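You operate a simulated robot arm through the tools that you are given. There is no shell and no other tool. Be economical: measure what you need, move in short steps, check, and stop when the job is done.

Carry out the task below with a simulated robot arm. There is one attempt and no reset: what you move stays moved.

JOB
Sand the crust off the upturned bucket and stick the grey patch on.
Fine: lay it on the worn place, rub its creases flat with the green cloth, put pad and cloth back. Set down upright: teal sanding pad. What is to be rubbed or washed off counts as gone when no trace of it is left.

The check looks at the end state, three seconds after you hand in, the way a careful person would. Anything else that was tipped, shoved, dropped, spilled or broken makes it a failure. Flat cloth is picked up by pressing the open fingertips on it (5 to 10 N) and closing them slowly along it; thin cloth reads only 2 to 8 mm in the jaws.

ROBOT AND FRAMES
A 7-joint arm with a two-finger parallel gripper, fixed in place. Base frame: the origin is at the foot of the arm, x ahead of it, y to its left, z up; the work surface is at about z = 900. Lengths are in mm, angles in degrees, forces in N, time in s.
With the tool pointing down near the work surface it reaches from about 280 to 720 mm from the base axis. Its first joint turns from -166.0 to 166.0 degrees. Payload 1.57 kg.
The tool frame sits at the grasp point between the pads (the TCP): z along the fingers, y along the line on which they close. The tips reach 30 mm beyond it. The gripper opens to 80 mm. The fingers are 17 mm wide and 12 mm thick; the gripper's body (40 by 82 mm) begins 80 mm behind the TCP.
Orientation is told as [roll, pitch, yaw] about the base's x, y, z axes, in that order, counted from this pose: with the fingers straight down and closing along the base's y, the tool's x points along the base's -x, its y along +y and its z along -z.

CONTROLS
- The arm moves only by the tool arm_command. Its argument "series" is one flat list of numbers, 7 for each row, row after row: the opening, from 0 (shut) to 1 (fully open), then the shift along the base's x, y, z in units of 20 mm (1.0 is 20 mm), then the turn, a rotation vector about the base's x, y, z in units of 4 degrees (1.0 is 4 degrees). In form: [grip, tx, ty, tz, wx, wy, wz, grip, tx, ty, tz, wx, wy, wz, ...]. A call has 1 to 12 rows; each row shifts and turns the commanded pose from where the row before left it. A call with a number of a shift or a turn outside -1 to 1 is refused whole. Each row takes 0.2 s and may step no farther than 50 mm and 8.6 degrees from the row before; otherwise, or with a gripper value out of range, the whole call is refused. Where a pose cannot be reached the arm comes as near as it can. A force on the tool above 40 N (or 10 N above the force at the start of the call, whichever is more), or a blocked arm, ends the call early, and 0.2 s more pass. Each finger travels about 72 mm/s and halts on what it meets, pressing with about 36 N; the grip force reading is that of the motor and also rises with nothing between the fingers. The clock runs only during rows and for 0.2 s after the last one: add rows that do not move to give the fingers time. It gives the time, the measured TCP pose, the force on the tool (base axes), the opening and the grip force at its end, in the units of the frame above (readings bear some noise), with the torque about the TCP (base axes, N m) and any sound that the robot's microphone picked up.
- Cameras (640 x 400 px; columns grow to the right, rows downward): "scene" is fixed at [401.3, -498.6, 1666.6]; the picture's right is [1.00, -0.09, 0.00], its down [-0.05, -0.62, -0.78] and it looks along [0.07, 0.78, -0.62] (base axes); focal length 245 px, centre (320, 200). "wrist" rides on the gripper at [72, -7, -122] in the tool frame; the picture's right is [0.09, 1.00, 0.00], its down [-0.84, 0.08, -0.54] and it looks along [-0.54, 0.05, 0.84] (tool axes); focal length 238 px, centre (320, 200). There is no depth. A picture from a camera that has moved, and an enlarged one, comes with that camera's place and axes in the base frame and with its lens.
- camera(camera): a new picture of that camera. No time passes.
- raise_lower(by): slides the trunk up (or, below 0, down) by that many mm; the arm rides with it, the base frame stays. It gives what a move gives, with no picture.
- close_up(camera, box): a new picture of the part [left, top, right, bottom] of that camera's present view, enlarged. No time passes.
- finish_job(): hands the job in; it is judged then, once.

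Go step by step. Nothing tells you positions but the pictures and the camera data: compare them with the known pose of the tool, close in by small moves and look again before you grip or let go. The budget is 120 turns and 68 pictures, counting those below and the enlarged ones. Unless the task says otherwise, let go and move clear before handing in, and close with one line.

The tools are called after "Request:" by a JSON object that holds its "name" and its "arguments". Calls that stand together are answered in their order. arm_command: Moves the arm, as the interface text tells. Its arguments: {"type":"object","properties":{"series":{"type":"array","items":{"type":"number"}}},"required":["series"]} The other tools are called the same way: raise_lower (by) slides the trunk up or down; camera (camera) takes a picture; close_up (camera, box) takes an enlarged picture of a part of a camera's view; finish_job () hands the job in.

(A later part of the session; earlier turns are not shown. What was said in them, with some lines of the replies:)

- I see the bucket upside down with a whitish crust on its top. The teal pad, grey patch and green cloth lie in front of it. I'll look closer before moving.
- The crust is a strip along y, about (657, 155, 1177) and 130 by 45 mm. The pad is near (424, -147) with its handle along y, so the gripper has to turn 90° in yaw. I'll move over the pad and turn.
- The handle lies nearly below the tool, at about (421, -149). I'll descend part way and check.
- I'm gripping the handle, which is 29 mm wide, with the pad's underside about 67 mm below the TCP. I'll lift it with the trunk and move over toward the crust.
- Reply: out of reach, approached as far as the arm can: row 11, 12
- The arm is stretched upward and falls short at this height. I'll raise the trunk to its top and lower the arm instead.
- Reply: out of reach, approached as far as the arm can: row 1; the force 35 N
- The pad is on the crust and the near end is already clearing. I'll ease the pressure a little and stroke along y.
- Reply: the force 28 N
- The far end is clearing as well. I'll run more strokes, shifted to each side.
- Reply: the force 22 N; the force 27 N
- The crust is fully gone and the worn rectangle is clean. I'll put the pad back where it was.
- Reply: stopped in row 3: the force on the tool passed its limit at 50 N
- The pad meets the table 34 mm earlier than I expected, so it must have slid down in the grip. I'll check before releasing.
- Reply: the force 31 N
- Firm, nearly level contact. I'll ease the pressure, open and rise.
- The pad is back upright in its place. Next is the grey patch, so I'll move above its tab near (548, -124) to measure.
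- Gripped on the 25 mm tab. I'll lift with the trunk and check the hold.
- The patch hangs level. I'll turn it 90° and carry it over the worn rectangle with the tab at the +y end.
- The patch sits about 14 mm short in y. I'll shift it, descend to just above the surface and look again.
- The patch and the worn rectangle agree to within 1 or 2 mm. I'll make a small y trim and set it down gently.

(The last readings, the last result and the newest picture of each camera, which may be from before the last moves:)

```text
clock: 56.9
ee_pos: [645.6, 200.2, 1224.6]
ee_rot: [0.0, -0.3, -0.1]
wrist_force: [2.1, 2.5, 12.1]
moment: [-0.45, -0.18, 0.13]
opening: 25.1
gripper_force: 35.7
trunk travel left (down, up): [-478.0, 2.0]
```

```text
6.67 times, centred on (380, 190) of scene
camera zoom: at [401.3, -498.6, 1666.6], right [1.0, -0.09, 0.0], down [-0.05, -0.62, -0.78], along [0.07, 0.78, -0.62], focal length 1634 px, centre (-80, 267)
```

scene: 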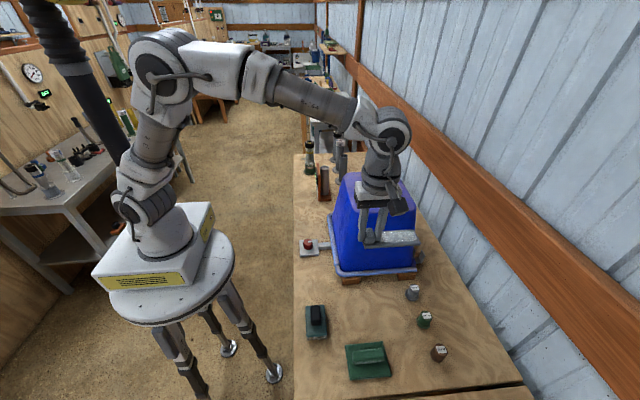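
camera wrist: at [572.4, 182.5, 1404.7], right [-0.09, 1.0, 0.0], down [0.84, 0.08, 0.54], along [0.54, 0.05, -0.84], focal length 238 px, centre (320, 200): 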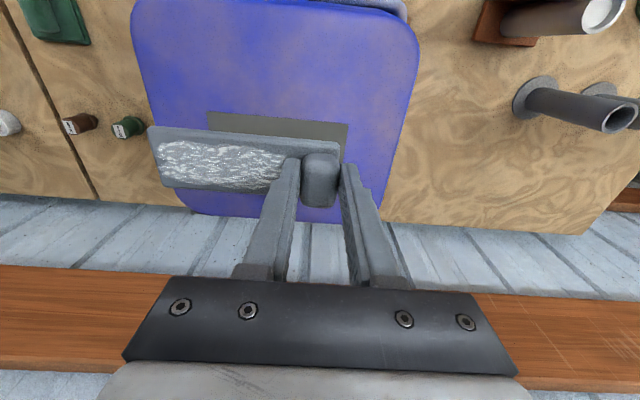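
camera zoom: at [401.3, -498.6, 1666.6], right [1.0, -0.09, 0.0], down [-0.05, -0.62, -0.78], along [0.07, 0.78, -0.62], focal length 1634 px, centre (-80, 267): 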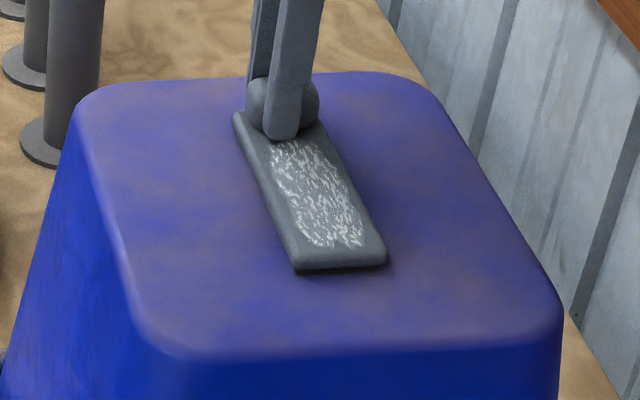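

The patch covers the worn place. I'll release it and back off.

Request:
{"name": "arm_command", "arguments": {"series": [0.15, 0, 0, 0.05, 0, 0, 0, 0.4, 0, 0, 0, 0, 0, 0, 0.7, 0, 0, 0, 0, 0, 0, 1, 0, 0, 0, 0, 0, 0, 1, 0, 0, 0, 0, 0, 0, 1, 0, 0, 0.5, 0, 0, 0, 1, 0, 0, 1, 0, 0, 0, 1, 0, 0, 1, 0, 0, 0]}}

Request:
{"name": "arm_command", "arguments": {"series": [1, -0.2, -1, 0, 0, 0, 0, 1, -0.2, -1, 0, 0, 0, 0, 1, -0.2, -1, 0, 0, 0, 0, 1, -0.2, -1, 0, 0, 0, 0, 1, -0.2, -1, 0, 0, 0, 0, 1, -0.2, -1, 0, 0, 0, 0, 1, -0.2, -1, 0, 0, 0, 0, 1, -0.2, -1, 0, 0, 0, 0, 1, -0.2, -1, 0, 0, 0, 0, 1, -0.2, -1, 0, 0, 0, 0, 1, -0.2, -1, 0, 0, 0, 0, 1, -0.2, -1, 0, 0, 0, 0]}}

Request:
{"name": "close_up", "arguments": {"camera": "scene", "box": [310, 150, 450, 250]}}

```text
clock: 58.7
ee_pos: [647.1, 200.5, 1272.4]
ee_rot: [0.0, -0.1, 0.0]
wrist_force: [0.3, 0.3, 0.3]
moment: [0.02, 0.02, -0.03]
opening: 79.9
gripper_force: 0.0
trunk travel left (down, up): [-478.0, 2.0]
```

```text
clock: 61.3
ee_pos: [597.5, -39.0, 1273.9]
ee_rot: [0.1, 0.0, -0.1]
wrist_force: [0.5, 0.1, -0.3]
moment: [0.0, 0.01, 0.0]
opening: 80.2
gripper_force: 0.0
trunk travel left (down, up): [-478.0, 2.0]
```

```text
4.00 times, centred on (380, 200) of scene
camera zoom: at [401.3, -498.6, 1666.6], right [1.0, -0.09, 0.0], down [-0.05, -0.62, -0.78], along [0.07, 0.78, -0.62], focal length 980 px, centre (80, 200)
```

zoom: 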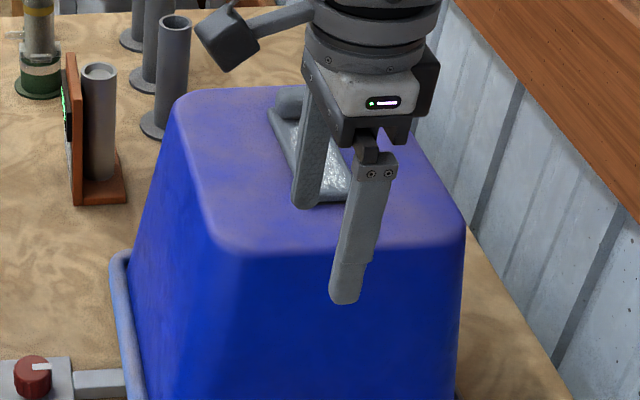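

Now the green cloth: it is near (556, -265) with its handle along x. I'll go above it.

Request:
{"name": "arm_command", "arguments": {"series": [1, -0.18, -1, 0, 0, 0, 0, 1, -0.18, -1, 0, 0, 0, 0, 1, -0.18, -1, 0, 0, 0, 0, 1, -0.18, -1, 0, 0, 0, 0, 1, -0.18, -1, 0, 0, 0, 0, 1, -0.18, -1, 0, 0, 0, 0, 1, -0.18, -1, 0, 0, 0, 0, 1, -0.18, -1, 0, 0, 0, 0, 1, -0.18, -1, 0, 0, 0, 0, 1, -0.18, -1, 0, 0, 0, 0, 1, -0.18, -1, 0, 0, 0, 0]}}

Request:
{"name": "raise_lower", "arguments": {"by": -230}}

Request:
{"name": "camera", "arguments": {"camera": "wrist"}}

Request:
{"name": "close_up", "arguments": {"camera": "scene", "box": [320, 310, 440, 390]}}

Request:
{"name": "close_up", "arguments": {"camera": "scene", "box": [335, 160, 425, 220]}}

```text
clock: 63.7
ee_pos: [558.0, -259.1, 1273.0]
ee_rot: [0.0, -0.1, 0.0]
wrist_force: [-0.3, 0.7, 0.3]
moment: [0.02, -0.01, 0.0]
opening: 80.2
gripper_force: 0.1
trunk travel left (down, up): [-478.0, 2.0]
```

```text
clock: 66.1
ee_pos: [557.6, -258.5, 1043.6]
ee_rot: [0.0, 0.1, -0.1]
wrist_force: [0.2, 0.1, -0.1]
moment: [-0.03, 0.05, 0.01]
opening: 80.1
gripper_force: 0.0
trunk travel left (down, up): [-248.0, 232.0]
```

```text
29 pictures are left
camera wrist: at [486.3, -266.1, 1166.4], right [-0.09, 1.0, 0.0], down [0.84, 0.08, 0.54], along [0.54, 0.05, -0.84], focal length 238 px, centre (320, 200)
```

wrist: 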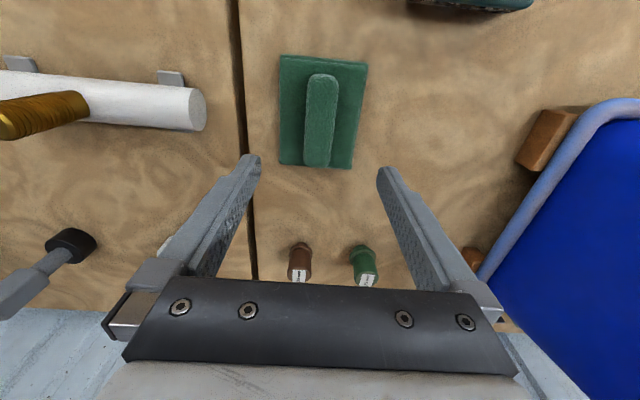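

```text
5.00 times, centred on (380, 350) of scene
camera zoom: at [401.3, -498.6, 1666.6], right [1.0, -0.09, 0.0], down [-0.05, -0.62, -0.78], along [0.07, 0.78, -0.62], focal length 1225 px, centre (20, -550)
```

zoom: 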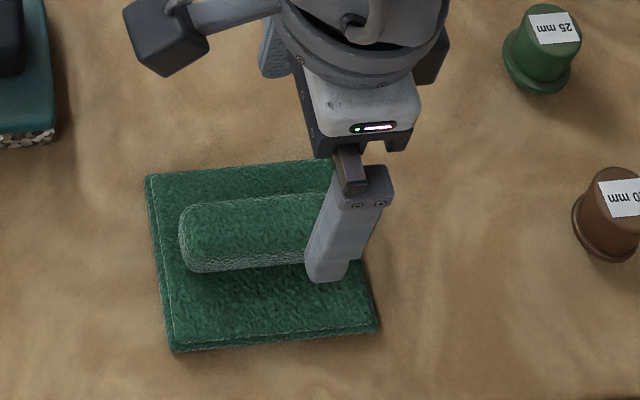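

```text
6.67 times, centred on (380, 190) of scene
camera zoom: at [401.3, -498.6, 1666.6], right [1.0, -0.09, 0.0], down [-0.05, -0.62, -0.78], along [0.07, 0.78, -0.62], focal length 1634 px, centre (-80, 267)
```

zoom: 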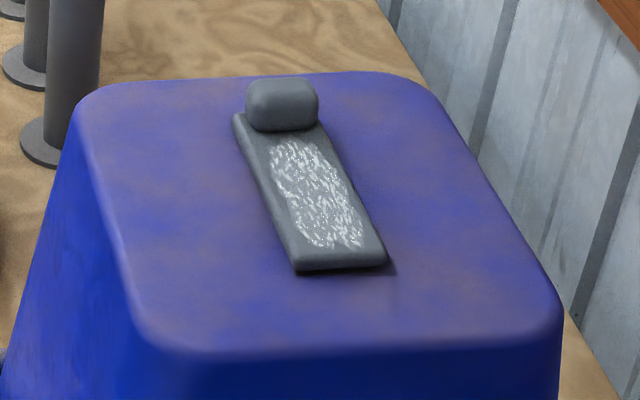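

Request:
{"name": "arm_command", "arguments": {"series": [1, -0.6, -0.12, -1, 0, 0, 0, 1, 0, 0, -1, 0, 0, 0, 1, 0, 0, -1, 0, 0, 0, 1, 0, 0, -0.8, 0, 0, 0]}}

Request:
{"name": "close_up", "arguments": {"camera": "wrist", "box": [200, 60, 440, 240]}}

Request:
{"name": "close_up", "arguments": {"camera": "scene", "box": [320, 310, 440, 390]}}

```text
clock: 67.1
ee_pos: [546.5, -263.0, 968.5]
ee_rot: [0.1, 0.0, -0.1]
wrist_force: [1.4, -0.2, 0.0]
moment: [-0.02, 0.0, 0.01]
opening: 80.0
gripper_force: 0.0
trunk travel left (down, up): [-248.0, 232.0]
```

```text
2.22 times, centred on (320, 150) of wrist
camera zoom: at [475.0, -269.3, 1089.5], right [-0.09, 1.0, 0.0], down [0.84, 0.08, 0.54], along [0.54, 0.05, -0.84], focal length 530 px, centre (320, 311)
```

zoom: 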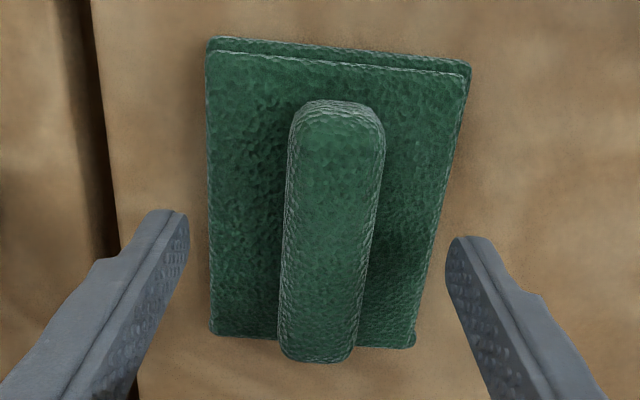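

```text
5.00 times, centred on (380, 350) of scene
camera zoom: at [401.3, -498.6, 1666.6], right [1.0, -0.09, 0.0], down [-0.05, -0.62, -0.78], along [0.07, 0.78, -0.62], focal length 1225 px, centre (20, -550)
```

zoom: 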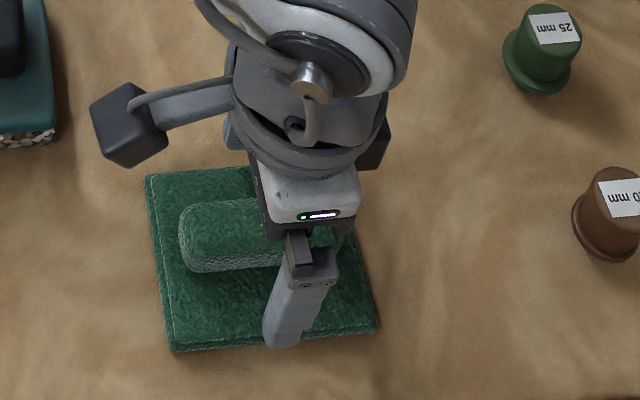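

Request:
{"name": "arm_command", "arguments": {"series": [1, 0, 0.15, -0.6, 0, 0, 0, 1, 0, 0, -0.5, 0, 0, 0]}}

Request:
{"name": "close_up", "arguments": {"camera": "wrist", "box": [200, 60, 440, 240]}}

```text
clock: 67.7
ee_pos: [545.7, -259.7, 947.2]
ee_rot: [0.0, -0.2, -0.1]
wrist_force: [-1.8, 0.7, 10.4]
moment: [0.24, 0.05, 0.01]
opening: 80.0
gripper_force: 0.0
trunk travel left (down, up): [-248.0, 232.0]
```

```text
2.22 times, centred on (320, 150) of wrist
camera zoom: at [473.6, -265.7, 1069.3], right [-0.09, 1.0, 0.0], down [0.84, 0.08, 0.54], along [0.54, 0.05, -0.84], focal length 530 px, centre (320, 311)
```

zoom: 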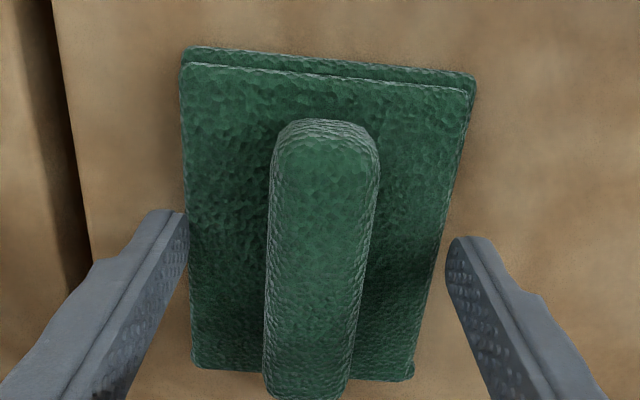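

Request:
{"name": "arm_command", "arguments": {"series": [1, 0.2, 0, 0.12, 0, 0, 0, 0.7, 0, 0, 0, 0, 0, 0, 0.4, 0, 0, 0, 0, 0, 0, 0.2, 0, 0, 0, 0, 0, 0, 0.1, 0, 0, 0, 0, 0, 0, 0.1, 0, 0, 0, 0, 0, 0]}}

Request:
{"name": "close_up", "arguments": {"camera": "wrist", "box": [200, 60, 440, 240]}}

```text
clock: 69.1
ee_pos: [549.1, -259.0, 947.3]
ee_rot: [0.1, 0.0, -0.2]
wrist_force: [-0.1, 0.5, -0.9]
moment: [0.03, -0.07, 0.03]
opening: 27.0
gripper_force: 35.7
trunk travel left (down, up): [-248.0, 232.0]
```

```text
2.22 times, centred on (320, 150) of wrist
camera zoom: at [478.2, -265.7, 1069.8], right [-0.09, 1.0, 0.0], down [0.84, 0.08, 0.54], along [0.54, 0.05, -0.84], focal length 530 px, centre (320, 311)
```

zoom: 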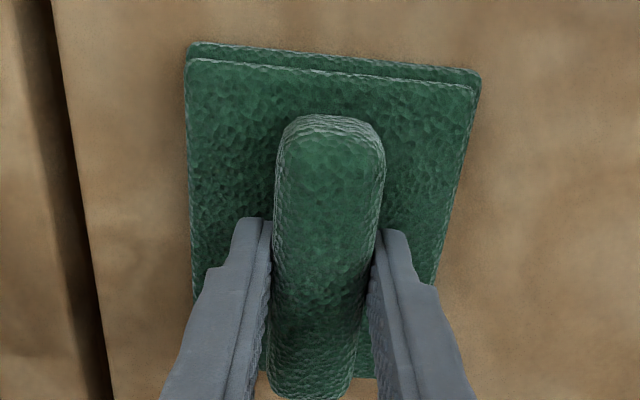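

The cloth is gripped by its 27 mm ridge. I'll lift it and carry it over the patch.

Request:
{"name": "arm_command", "arguments": {"series": [0.1, 0, 0, 1, 0, 0, 0, 0.1, 0, 0, 1, 0, 0, 0, 0.1, 0, 0, 1, 0, 0, 0, 0.1, 0, 0, 1, 0, 0, 0, 0.1, 0, 0, 1, 0, 0, 0]}}

Request:
{"name": "raise_lower", "arguments": {"by": 231}}

Request:
{"name": "arm_command", "arguments": {"series": [0.1, 0.25, 1, 0, 0, 0, 0, 0.1, 0.25, 1, 0, 0, 0, 0, 0.1, 0.25, 1, 0, 0, 0, 0, 0.1, 0.25, 1, 0, 0, 0, 0, 0.1, 0.25, 1, 0, 0, 0, 0, 0.1, 0.25, 1, 0, 0, 0, 0, 0.1, 0.25, 1, 0, 0, 0, 0, 0.1, 0.25, 1, 0, 0, 0, 0, 0.1, 0.25, 1, 0, 0, 0, 0, 0.1, 0.25, 1, 0, 0, 0, 0, 0.1, 0.25, 1, 0, 0, 0, 0, 0.1, 0.25, 1, 0, 0, 0, 0]}}

Request:
{"name": "arm_command", "arguments": {"series": [0.1, 0.25, 1, 0, 0, 0, 0, 0.1, 0.25, 1, 0, 0, 0, 0, 0.1, 0.25, 1, 0, 0, 0, 0, 0.1, 0.25, 1, 0, 0, 0, 0, 0.1, 0.25, 1, 0, 0, 0, 0, 0.1, 0.25, 1, 0, 0, 0, 0, 0.1, 0.25, 1, 0, 0, 0, 0]}}

Request:
{"name": "camera", "arguments": {"camera": "wrist"}}

Request:
{"name": "close_up", "arguments": {"camera": "scene", "box": [310, 130, 450, 250]}}

```text
clock: 70.3
ee_pos: [551.1, -257.6, 1049.0]
ee_rot: [0.0, 0.0, -0.1]
wrist_force: [-0.5, -0.2, -0.9]
moment: [-0.01, 0.01, 0.02]
opening: 27.0
gripper_force: 36.4
trunk travel left (down, up): [-248.0, 232.0]
```

```text
clock: 72.7
ee_pos: [550.5, -258.3, 1278.9]
ee_rot: [0.0, 0.0, -0.1]
wrist_force: [-0.4, -0.5, 0.0]
moment: [-0.03, 0.0, -0.02]
opening: 26.9
gripper_force: 35.5
trunk travel left (down, up): [-479.0, 1.0]
```

```text
clock: 75.3
ee_pos: [610.4, -17.1, 1280.1]
ee_rot: [0.0, -0.1, -0.1]
wrist_force: [0.4, 1.0, -0.8]
moment: [-0.02, 0.0, 0.01]
opening: 26.9
gripper_force: 36.0
trunk travel left (down, up): [-479.0, 1.0]
```

```text
clock: 76.9
ee_pos: [647.9, 123.0, 1278.0]
ee_rot: [0.0, 0.1, -0.1]
wrist_force: [0.8, -0.5, -0.6]
moment: [-0.03, 0.01, 0.01]
opening: 27.1
gripper_force: 36.0
trunk travel left (down, up): [-479.0, 1.0]
```

```text
22 pictures are left
camera wrist: at [575.8, 116.0, 1400.6], right [-0.09, 1.0, 0.0], down [0.84, 0.08, 0.54], along [0.54, 0.05, -0.84], focal length 238 px, centre (320, 200)
```

wrist: 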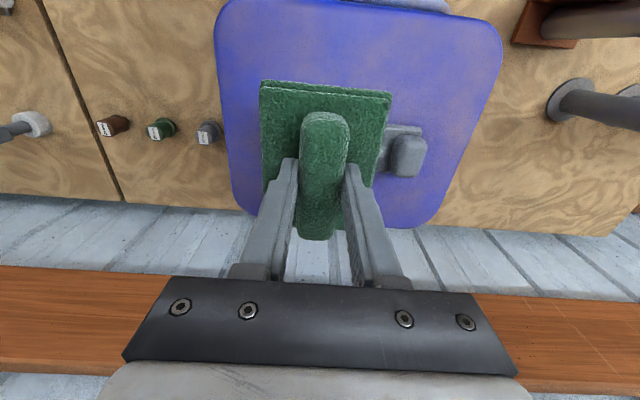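

```text
3.33 times, centred on (380, 190) of scene
camera zoom: at [401.3, -498.6, 1666.6], right [1.0, -0.09, 0.0], down [-0.05, -0.62, -0.78], along [0.07, 0.78, -0.62], focal length 817 px, centre (120, 233)
```

zoom: 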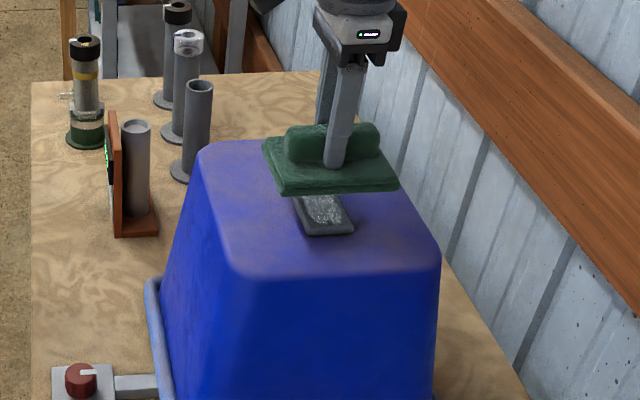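

Request:
{"name": "arm_command", "arguments": {"series": [0.1, 0, 0.2, -0.9, 0, 0, 0, 0.1, 0, 0, -0.8, 0, 0, 0, 0.1, 0, 0, -0.15, 0, 0, 0, 0.1, 0, 0, -0.15, 0, 0, 0]}}

```text
clock: 77.9
ee_pos: [647.1, 125.6, 1240.4]
ee_rot: [0.1, 0.0, -0.2]
wrist_force: [0.8, -0.5, -0.2]
moment: [0.03, 0.01, -0.01]
opening: 27.0
gripper_force: 35.9
trunk travel left (down, up): [-479.0, 1.0]
```

Request:
{"name": "arm_command", "arguments": {"series": [0.1, 0, 0, -0.1, 0, 0, 0, 0.1, 0, 0, -0.1, 0, 0, 0]}}

```text
clock: 78.5
ee_pos: [645.6, 126.1, 1238.0]
ee_rot: [0.0, -0.2, -0.1]
wrist_force: [0.6, -0.6, 9.0]
moment: [0.1, -0.01, 0.01]
opening: 26.9
gripper_force: 36.0
trunk travel left (down, up): [-479.0, 1.0]
```

In contact with light force. I'll rub back and forth, staying short of the tab.

Request:
{"name": "arm_command", "arguments": {"series": [0.1, 0, 0, -0.04, 0, 0, 0, 0.1, 0, 0.3, 0, 0, 0, 0, 0.1, 0, 0.3, 0, 0, 0, 0, 0.1, 0, 0.3, 0, 0, 0, 0, 0.1, 0, -0.4, 0, 0, 0, 0, 0.1, 0, -0.4, 0, 0, 0, 0, 0.1, 0, -0.4, 0, 0, 0, 0, 0.1, 0, -0.4, 0, 0, 0, 0, 0.1, 0, -0.4, 0, 0, 0, 0, 0.1, 0, -0.4, 0, 0, 0, 0]}}

Request:
{"name": "close_up", "arguments": {"camera": "wrist", "box": [220, 60, 460, 240]}}

```text
clock: 80.7
ee_pos: [645.6, 98.6, 1237.4]
ee_rot: [0.0, -0.1, -0.1]
wrist_force: [-0.4, 15.7, 24.3]
moment: [0.87, 0.01, 0.07]
opening: 27.1
gripper_force: 36.3
trunk travel left (down, up): [-479.0, 1.0]
```

```text
2.22 times, centred on (340, 150) of wrist
camera zoom: at [572.9, 90.8, 1358.9], right [-0.09, 1.0, 0.0], down [0.84, 0.08, 0.54], along [0.54, 0.05, -0.84], focal length 530 px, centre (276, 311)
```

zoom: 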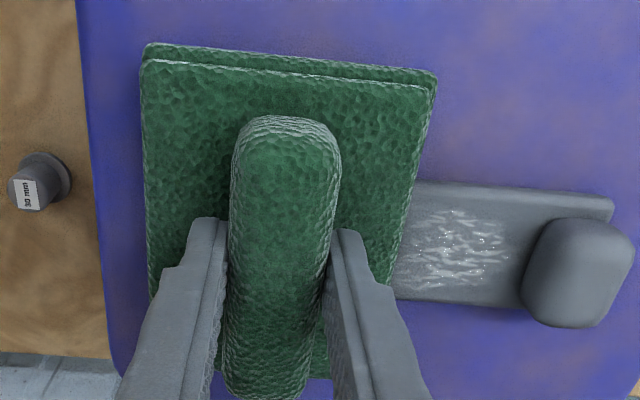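

Creases remain near the tab. I'll concentrate the strokes there.

Request:
{"name": "arm_command", "arguments": {"series": [0.1, 0, 0.5, 0, 0, 0, 0, 0.1, 0, 0.5, 0, 0, 0, 0, 0.1, 0, 0.5, 0, 0, 0, 0, 0.1, 0, 0.4, 0, 0, 0, 0, 0.1, 0, -0.5, 0, 0, 0, 0, 0.1, 0, -0.5, 0, 0, 0, 0, 0.1, 0, 0.5, 0, 0, 0, 0, 0.1, 0, 0.5, 0, 0, 0, 0, 0.1, 0, -0.5, 0, 0, 0, 0, 0.1, 0, -0.5, 0, 0, 0, 0, 0.1, 0, 0.5, 0, 0, 0, 0, 0.1, 0, 0.5, 0, 0, 0, 0]}}

Request:
{"name": "close_up", "arguments": {"camera": "wrist", "box": [220, 60, 460, 240]}}

```text
clock: 83.3
ee_pos: [643.3, 125.8, 1236.5]
ee_rot: [-0.3, -0.2, -0.4]
wrist_force: [-5.8, -19.9, 25.8]
moment: [0.0, 0.2, 0.1]
opening: 27.1
gripper_force: 35.8
trunk travel left (down, up): [-479.0, 1.0]
```

```text
2.22 times, centred on (340, 150) of wrist
camera zoom: at [572.3, 120.1, 1359.1], right [-0.08, 1.0, -0.01], down [0.84, 0.07, 0.54], along [0.54, 0.04, -0.84], focal length 530 px, centre (276, 311)
```

zoom: 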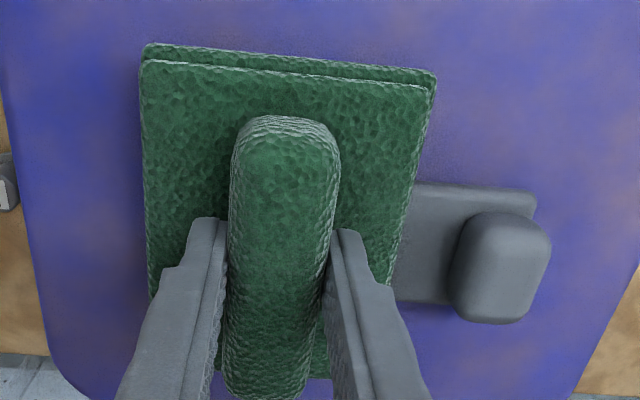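

Request:
{"name": "arm_command", "arguments": {"series": [0.1, 0, -0.4, 0, 0, 0, 0, 0.1, 0, -0.4, 0, 0, 0, 0, 0.1, 0, -0.4, 0, 0, 0, 0, 0.1, 0, -0.4, 0, 0, 0, 0, 0.1, 0, 0.4, 0, 0, 0, 0, 0.1, 0, 0.4, 0, 0, 0, 0, 0.1, 0, -0.4, 0, 0, 0, 0, 0.1, 0, 0, 0.3, 0, 0, 0, 0.1, 0, 0, 1, 0, 0, 0, 0.1, 0, -1, 1, 0, 0, 0, 0.1, 0, -1, 0, 0, 0, 0, 0.1, 0, -1, 0, 0, 0, 0]}}

Request:
{"name": "arm_command", "arguments": {"series": [0.1, -0.2, -1, 0, 0, 0, 0, 0.1, -0.2, -1, 0, 0, 0, 0, 0.1, -0.2, -1, 0, 0, 0, 0, 0.1, -0.2, -1, 0, 0, 0, 0, 0.1, -0.2, -1, 0, 0, 0, 0, 0.1, -0.2, -1, 0, 0, 0, 0, 0.1, -0.2, -1, 0, 0, 0, 0, 0.1, -0.2, -1, 0, 0, 0, 0]}}

Request:
{"name": "close_up", "arguments": {"camera": "scene", "box": [335, 160, 425, 220]}}

```text
clock: 85.9
ee_pos: [647.0, 50.3, 1279.9]
ee_rot: [0.0, 0.0, 0.0]
wrist_force: [0.4, 1.1, -0.7]
moment: [-0.02, 0.01, 0.02]
opening: 27.1
gripper_force: 36.4
trunk travel left (down, up): [-479.0, 1.0]
```

```text
clock: 87.7
ee_pos: [614.4, -110.7, 1279.3]
ee_rot: [0.0, 0.1, -0.1]
wrist_force: [0.1, 0.2, -1.0]
moment: [0.03, 0.05, 0.0]
opening: 26.9
gripper_force: 35.9
trunk travel left (down, up): [-479.0, 1.0]
```

```text
6.67 times, centred on (380, 190) of scene
camera zoom: at [401.3, -498.6, 1666.6], right [1.0, -0.09, 0.0], down [-0.05, -0.62, -0.78], along [0.07, 0.78, -0.62], focal length 1634 px, centre (-80, 267)
```

zoom: 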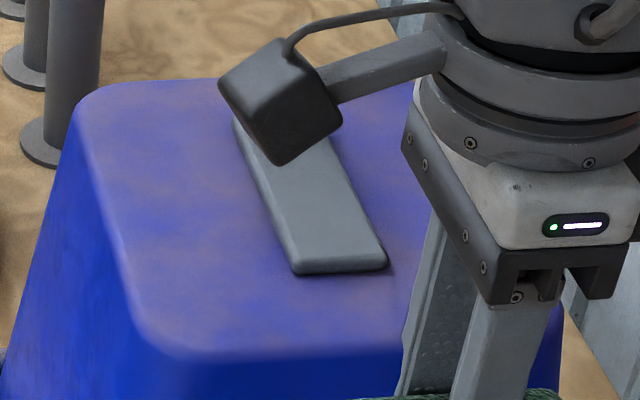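

Request:
{"name": "arm_command", "arguments": {"series": [0.1, -0.4, -0.93, 0, 0, 0, 0, 0.1, -0.4, -0.93, 0, 0, 0, 0, 0.1, -0.4, -0.93, 0, 0, 0, 0, 0.1, -0.4, -0.93, 0, 0, 0, 0, 0.1, -0.4, -0.93, 0, 0, 0, 0, 0.1, -0.4, -0.93, 0, 0, 0, 0, 0.1, -0.4, -0.93, 0, 0, 0, 0, 0.1, -0.4, -0.93, 0, 0, 0, 0]}}

Request:
{"name": "close_up", "arguments": {"camera": "scene", "box": [335, 160, 425, 220]}}

```text
clock: 89.5
ee_pos: [550.4, -259.4, 1279.5]
ee_rot: [0.1, 0.0, -0.1]
wrist_force: [0.7, -0.5, -0.5]
moment: [0.0, 0.0, 0.01]
opening: 27.1
gripper_force: 36.1
trunk travel left (down, up): [-479.0, 1.0]
```

```text
6.67 times, centred on (380, 190) of scene
camera zoom: at [401.3, -498.6, 1666.6], right [1.0, -0.09, 0.0], down [-0.05, -0.62, -0.78], along [0.07, 0.78, -0.62], focal length 1634 px, centre (-80, 267)
```

zoom: 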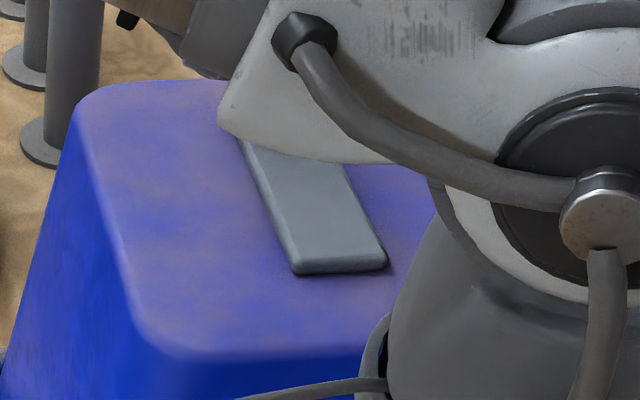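

I'll lower the cloth with the trunk, then check the whole patch before putting the cloth down.

Request:
{"name": "raise_lower", "arguments": {"by": -231}}

Request:
{"name": "arm_command", "arguments": {"series": [0.1, -0.05, 0, -1, 0, 0, 0, 0.1, 0, 0, -1, 0, 0, 0, 0.1, 0, 0, -1, 0, 0, 0, 0.1, 0, 0, -1, 0, 0, 0]}}

Request:
{"name": "close_up", "arguments": {"camera": "scene", "box": [335, 160, 425, 220]}}

Request:
{"name": "close_up", "arguments": {"camera": "scene", "box": [320, 310, 440, 390]}}

```text
clock: 92.0
ee_pos: [550.8, -258.8, 1049.5]
ee_rot: [0.1, 0.0, 0.0]
wrist_force: [0.6, 0.3, 0.0]
moment: [0.0, -0.04, -0.02]
opening: 27.1
gripper_force: 36.0
trunk travel left (down, up): [-248.0, 232.0]
```

```text
clock: 93.0
ee_pos: [549.7, -259.5, 967.4]
ee_rot: [-0.1, 0.1, -0.2]
wrist_force: [-0.5, 1.4, -0.8]
moment: [0.03, 0.0, -0.02]
opening: 27.1
gripper_force: 36.3
trunk travel left (down, up): [-248.0, 232.0]
```

```text
6.67 times, centred on (380, 190) of scene
camera zoom: at [401.3, -498.6, 1666.6], right [1.0, -0.09, 0.0], down [-0.05, -0.62, -0.78], along [0.07, 0.78, -0.62], focal length 1634 px, centre (-80, 267)
```

zoom: 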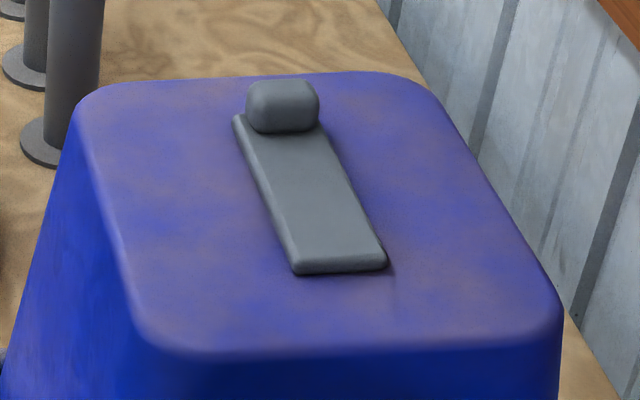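

```text
5.00 times, centred on (380, 350) of scene
camera zoom: at [401.3, -498.6, 1666.6], right [1.0, -0.09, 0.0], down [-0.05, -0.62, -0.78], along [0.07, 0.78, -0.62], focal length 1225 px, centre (20, -550)
```

zoom: 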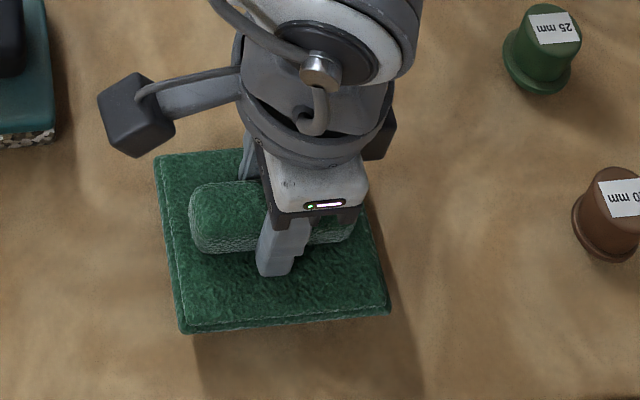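

All creases are gone and the patch hasn't moved. I'll set the cloth down.

Request:
{"name": "arm_command", "arguments": {"series": [0.1, 0, 0, -0.6, 0, 0, 0, 0.1, 0, 0, -0.3, 0, 0, 0, 0.1, 0, 0, -0.1, 0, 0, 0]}}

```text
clock: 93.8
ee_pos: [548.8, -259.1, 948.5]
ee_rot: [-0.1, -0.1, -0.1]
wrist_force: [-0.9, -0.4, -0.5]
moment: [0.02, 0.02, 0.02]
opening: 26.7
gripper_force: 36.3
trunk travel left (down, up): [-248.0, 232.0]
```

Request:
{"name": "arm_command", "arguments": {"series": [0.1, 0, 0, -0.1, 0, 0, 0, 0.1, 0, 0, -0.06, 0, 0, 0]}}

```text
clock: 94.4
ee_pos: [549.7, -258.3, 947.0]
ee_rot: [-0.1, -0.2, -0.1]
wrist_force: [0.1, -0.2, 10.3]
moment: [0.14, 0.55, 0.04]
opening: 27.0
gripper_force: 36.1
trunk travel left (down, up): [-248.0, 232.0]
```

Request:
{"name": "arm_command", "arguments": {"series": [0.1, 0, 0, 0.03, 0, 0, 0, 0.4, 0, 0, 0, 0, 0, 0, 0.7, 0, 0, 0, 0, 0, 0, 1, 0, 0, 0, 0, 0, 0, 1, 0, 0, 0, 0, 0, 0, 1, 0, 0, 0.5, 0, 0, 0, 1, 0, 0, 1, 0, 0, 0, 1, 0, 0, 1, 0, 0, 0, 1, 0, 0, 1, 0, 0, 0, 1, 0, 0, 1, 0, 0, 0]}}

Request:
{"name": "raise_lower", "arguments": {"by": 225}}

Request:
{"name": "camera", "arguments": {"camera": "wrist"}}

Request:
{"name": "close_up", "arguments": {"camera": "scene", "box": [290, 280, 450, 390]}}

```text
clock: 96.6
ee_pos: [550.6, -259.1, 1036.8]
ee_rot: [0.0, 0.0, 0.0]
wrist_force: [-0.2, -0.6, 1.0]
moment: [-0.03, -0.01, 0.03]
opening: 80.1
gripper_force: 0.1
trunk travel left (down, up): [-248.0, 232.0]
```

```text
clock: 98.9
ee_pos: [549.3, -259.7, 1261.5]
ee_rot: [0.0, 0.0, -0.1]
wrist_force: [0.0, 0.4, 0.6]
moment: [0.01, -0.01, -0.02]
opening: 80.0
gripper_force: 0.1
trunk travel left (down, up): [-473.0, 7.0]
```

```text
14 pictures are left
camera wrist: at [477.6, -265.3, 1383.2], right [-0.09, 1.0, 0.0], down [0.84, 0.08, 0.54], along [0.54, 0.05, -0.84], focal length 238 px, centre (320, 200)
```

wrist: 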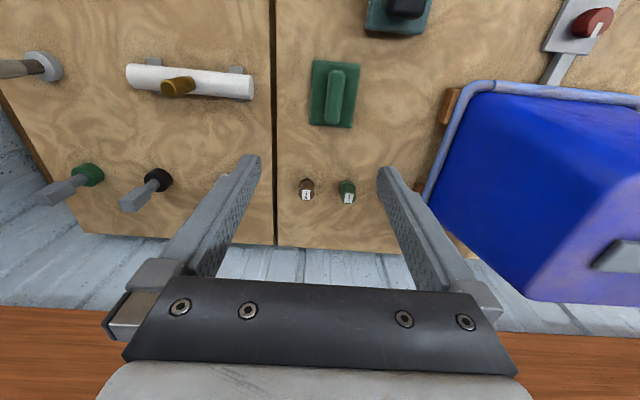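

```text
3.64 times, centred on (370, 335) of scene
camera zoom: at [401.3, -498.6, 1666.6], right [1.0, -0.09, 0.0], down [-0.05, -0.62, -0.78], along [0.07, 0.78, -0.62], focal length 891 px, centre (138, -291)
```

zoom: 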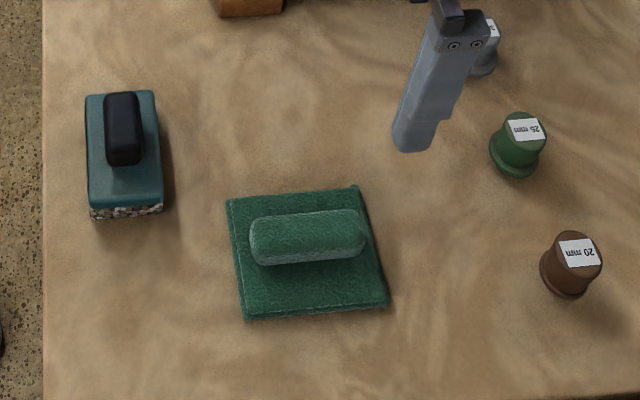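

The cloth was dragged about 28 mm in +y when the fingers opened. I'll pick it up again with the tips a little higher and return it to its original spot.

Request:
{"name": "arm_command", "arguments": {"series": [1, 0, 0.7, 0, 0, 0, 0, 1, 0, 0.68, 0, 0, 0, 0]}}

Request:
{"name": "raise_lower", "arguments": {"by": -225}}

Request:
{"name": "arm_command", "arguments": {"series": [1, 0, 0, -1, 0, 0, 0, 1, 0, 0, -1, 0, 0, 0, 1, 0, 0, -1, 0, 0, 0]}}

Request:
{"name": "close_up", "arguments": {"camera": "wrist", "box": [200, 60, 440, 240]}}

```text
clock: 99.5
ee_pos: [548.4, -230.2, 1260.6]
ee_rot: [0.0, 0.0, -0.1]
wrist_force: [0.6, -0.1, 0.0]
moment: [0.0, 0.02, -0.01]
opening: 80.2
gripper_force: 0.0
trunk travel left (down, up): [-473.0, 7.0]
```

```text
clock: 101.9
ee_pos: [548.4, -230.5, 1035.1]
ee_rot: [0.0, 0.0, -0.1]
wrist_force: [0.3, 0.4, -0.3]
moment: [-0.01, 0.05, -0.01]
opening: 80.0
gripper_force: 0.1
trunk travel left (down, up): [-248.0, 232.0]
```

```text
clock: 102.7
ee_pos: [549.6, -230.2, 974.4]
ee_rot: [0.0, 0.0, -0.1]
wrist_force: [-0.5, 0.1, 0.0]
moment: [0.01, -0.01, 0.03]
opening: 80.0
gripper_force: 0.0
trunk travel left (down, up): [-248.0, 232.0]
```

```text
2.22 times, centred on (320, 150) of wrist
camera zoom: at [478.0, -236.9, 1097.2], right [-0.09, 1.0, 0.0], down [0.84, 0.08, 0.54], along [0.54, 0.05, -0.84], focal length 530 px, centre (320, 311)
```

zoom: 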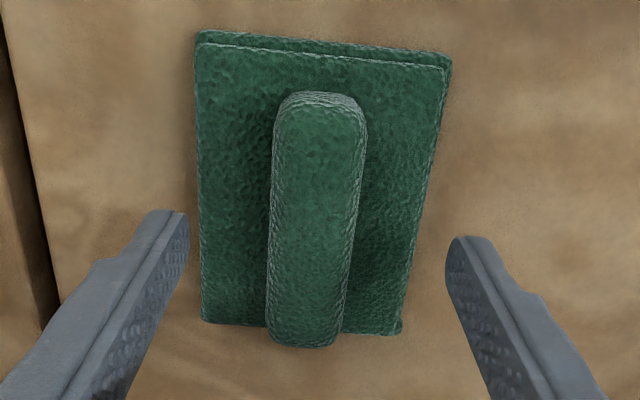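

Request:
{"name": "arm_command", "arguments": {"series": [1, 0, 0, -0.6, 0, 0, 0, 1, 0, 0, -0.45, 0, 0, 0, 0.7, 0, 0, 0, 0, 0, 0, 0.4, 0, 0, 0, 0, 0, 0, 0.2, 0, 0, 0, 0, 0, 0, 0.1, 0, 0, 0, 0, 0, 0, 0.1, 0, 0, 0, 0, 0, 0]}}

```text
clock: 104.3
ee_pos: [548.5, -231.2, 953.4]
ee_rot: [0.0, -0.1, -0.1]
wrist_force: [-0.2, 0.0, -0.8]
moment: [0.0, -0.01, -0.01]
opening: 26.8
gripper_force: 35.9
trunk travel left (down, up): [-248.0, 232.0]
```

Request:
{"name": "arm_command", "arguments": {"series": [0.1, 0, 0, 0.6, 0, 0, 0, 0.1, 0, -0.7, 0, 0, 0, 0, 0.1, 0, -0.75, 0, 0, 0, 0, 0.1, 0, 0, -0.5, 0, 0, 0, 0.1, 0, 0, -0.08, 0, 0, 0]}}

Request:
{"name": "close_up", "arguments": {"camera": "scene", "box": [290, 280, 450, 390]}}

```text
clock: 105.5
ee_pos: [549.1, -259.9, 954.6]
ee_rot: [0.0, 0.0, 0.0]
wrist_force: [0.2, -0.6, -0.4]
moment: [0.01, 0.03, -0.05]
opening: 27.4
gripper_force: 35.9
trunk travel left (down, up): [-248.0, 232.0]
```

```text
3.64 times, centred on (370, 335) of scene
camera zoom: at [401.3, -498.6, 1666.6], right [1.0, -0.09, 0.0], down [-0.05, -0.62, -0.78], along [0.07, 0.78, -0.62], focal length 891 px, centre (138, -291)
```

zoom: 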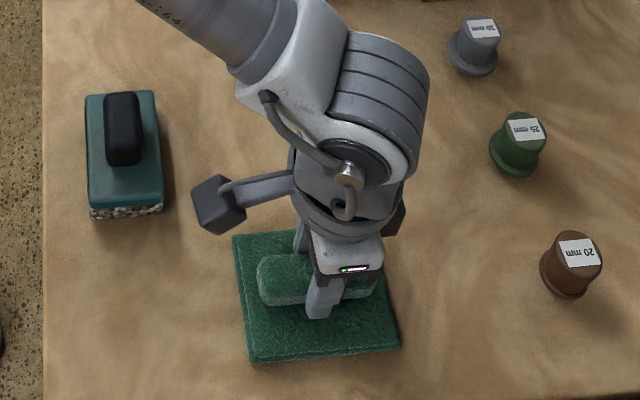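

Request:
{"name": "arm_command", "arguments": {"series": [0.1, 0, 0, -0.08, 0, 0, 0, 0.1, 0, 0, 0, 0, 0, 0]}}

```text
clock: 106.1
ee_pos: [548.0, -260.3, 954.2]
ee_rot: [0.1, 0.0, -0.1]
wrist_force: [-0.1, -0.2, 1.7]
moment: [0.05, 0.07, 0.04]
opening: 27.0
gripper_force: 35.9
trunk travel left (down, up): [-248.0, 232.0]
```

Request:
{"name": "arm_command", "arguments": {"series": [0.45, 0, 0, 0, 0, 0, 0, 0.5, 0, 0, 0, 0, 0, 0, 0.5, 0, 0, 0.3, 0, 0, 0, 0.5, 0, 0, 0.6, 0, 0, 0, 0.5, 0, 0, 1, 0, 0, 0, 0.5, 0, 0, 1, 0, 0, 0, 1, 0, 0, 1, 0, 0, 0]}}

Request:
{"name": "raise_lower", "arguments": {"by": 225}}

Request:
{"name": "arm_command", "arguments": {"series": [1, -0.8, 0.6, 0, 0, 0, 0, 1, -0.8, 0.6, 0, 0, 0, 0, 1, -0.8, 0.6, 0, 0, 0, 0, 1, -0.8, 0.6, 0, 0, 0, 0, 1, -0.8, 0.6, 0, 0, 0, 0, 1, -0.8, 0.6, 0, 0, 0, 0, 1, -0.8, 0.6, 0, 0, 0, 0, 1, -0.8, 0.6, 0, 0, 0, 0, 1, -0.8, 0.6, 0, 0, 0, 0, 1, -0.8, 0.6, 0, 0, 0, 0]}}

Request:
{"name": "close_up", "arguments": {"camera": "scene", "box": [290, 280, 460, 390]}}

Request:
{"name": "camera", "arguments": {"camera": "scene"}}

```text
clock: 107.7
ee_pos: [549.0, -257.9, 1031.7]
ee_rot: [0.0, 0.0, -0.1]
wrist_force: [1.3, -1.0, 0.4]
moment: [-0.01, -0.01, 0.01]
opening: 80.0
gripper_force: 0.1
trunk travel left (down, up): [-248.0, 232.0]
```

```text
clock: 110.1
ee_pos: [548.7, -258.9, 1255.7]
ee_rot: [0.0, 0.0, -0.1]
wrist_force: [-0.3, 0.0, 0.0]
moment: [0.0, 0.0, 0.01]
opening: 80.3
gripper_force: 0.1
trunk travel left (down, up): [-473.0, 7.0]
```

```text
clock: 112.3
ee_pos: [390.9, -137.2, 1255.7]
ee_rot: [0.0, -0.1, -0.1]
wrist_force: [-0.1, -0.7, 0.2]
moment: [-0.02, -0.01, 0.01]
opening: 79.9
gripper_force: 0.0
trunk travel left (down, up): [-473.0, 7.0]
```

```text
3.64 times, centred on (375, 335) of scene
camera zoom: at [401.3, -498.6, 1666.6], right [1.0, -0.09, 0.0], down [-0.05, -0.62, -0.78], along [0.07, 0.78, -0.62], focal length 891 px, centre (120, -291)
```

zoom: 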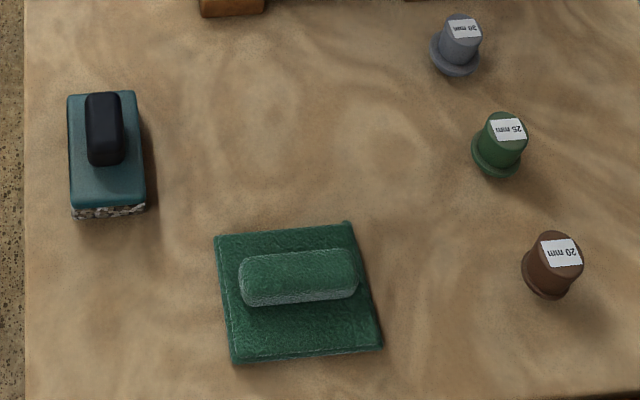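

```text
9 pictures are left
```

scene: 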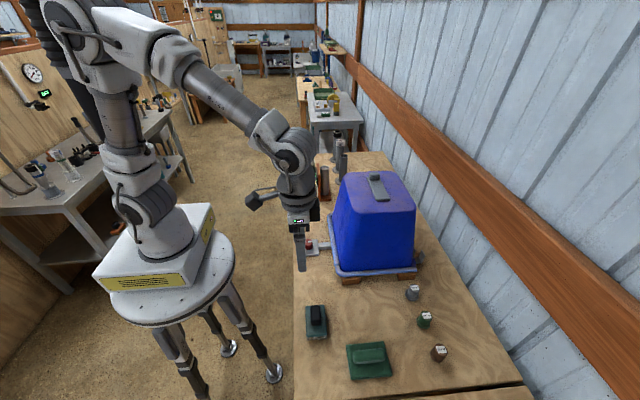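

The pad and cloth are back in their original spots. The patch lies flat on the worn place, nothing else was disturbed and the arm is clear, so I'm handing in.

Request:
{"name": "finish_job", "arguments": {}}

```text
The job is handed in.
```

I sanded the crust off the bucket, laid the grey patch on the worn place, and rubbed its creases flat. The teal pad is back upright, and the green cloth is back too, after a second pick-up because it slid about 28 mm when first released.
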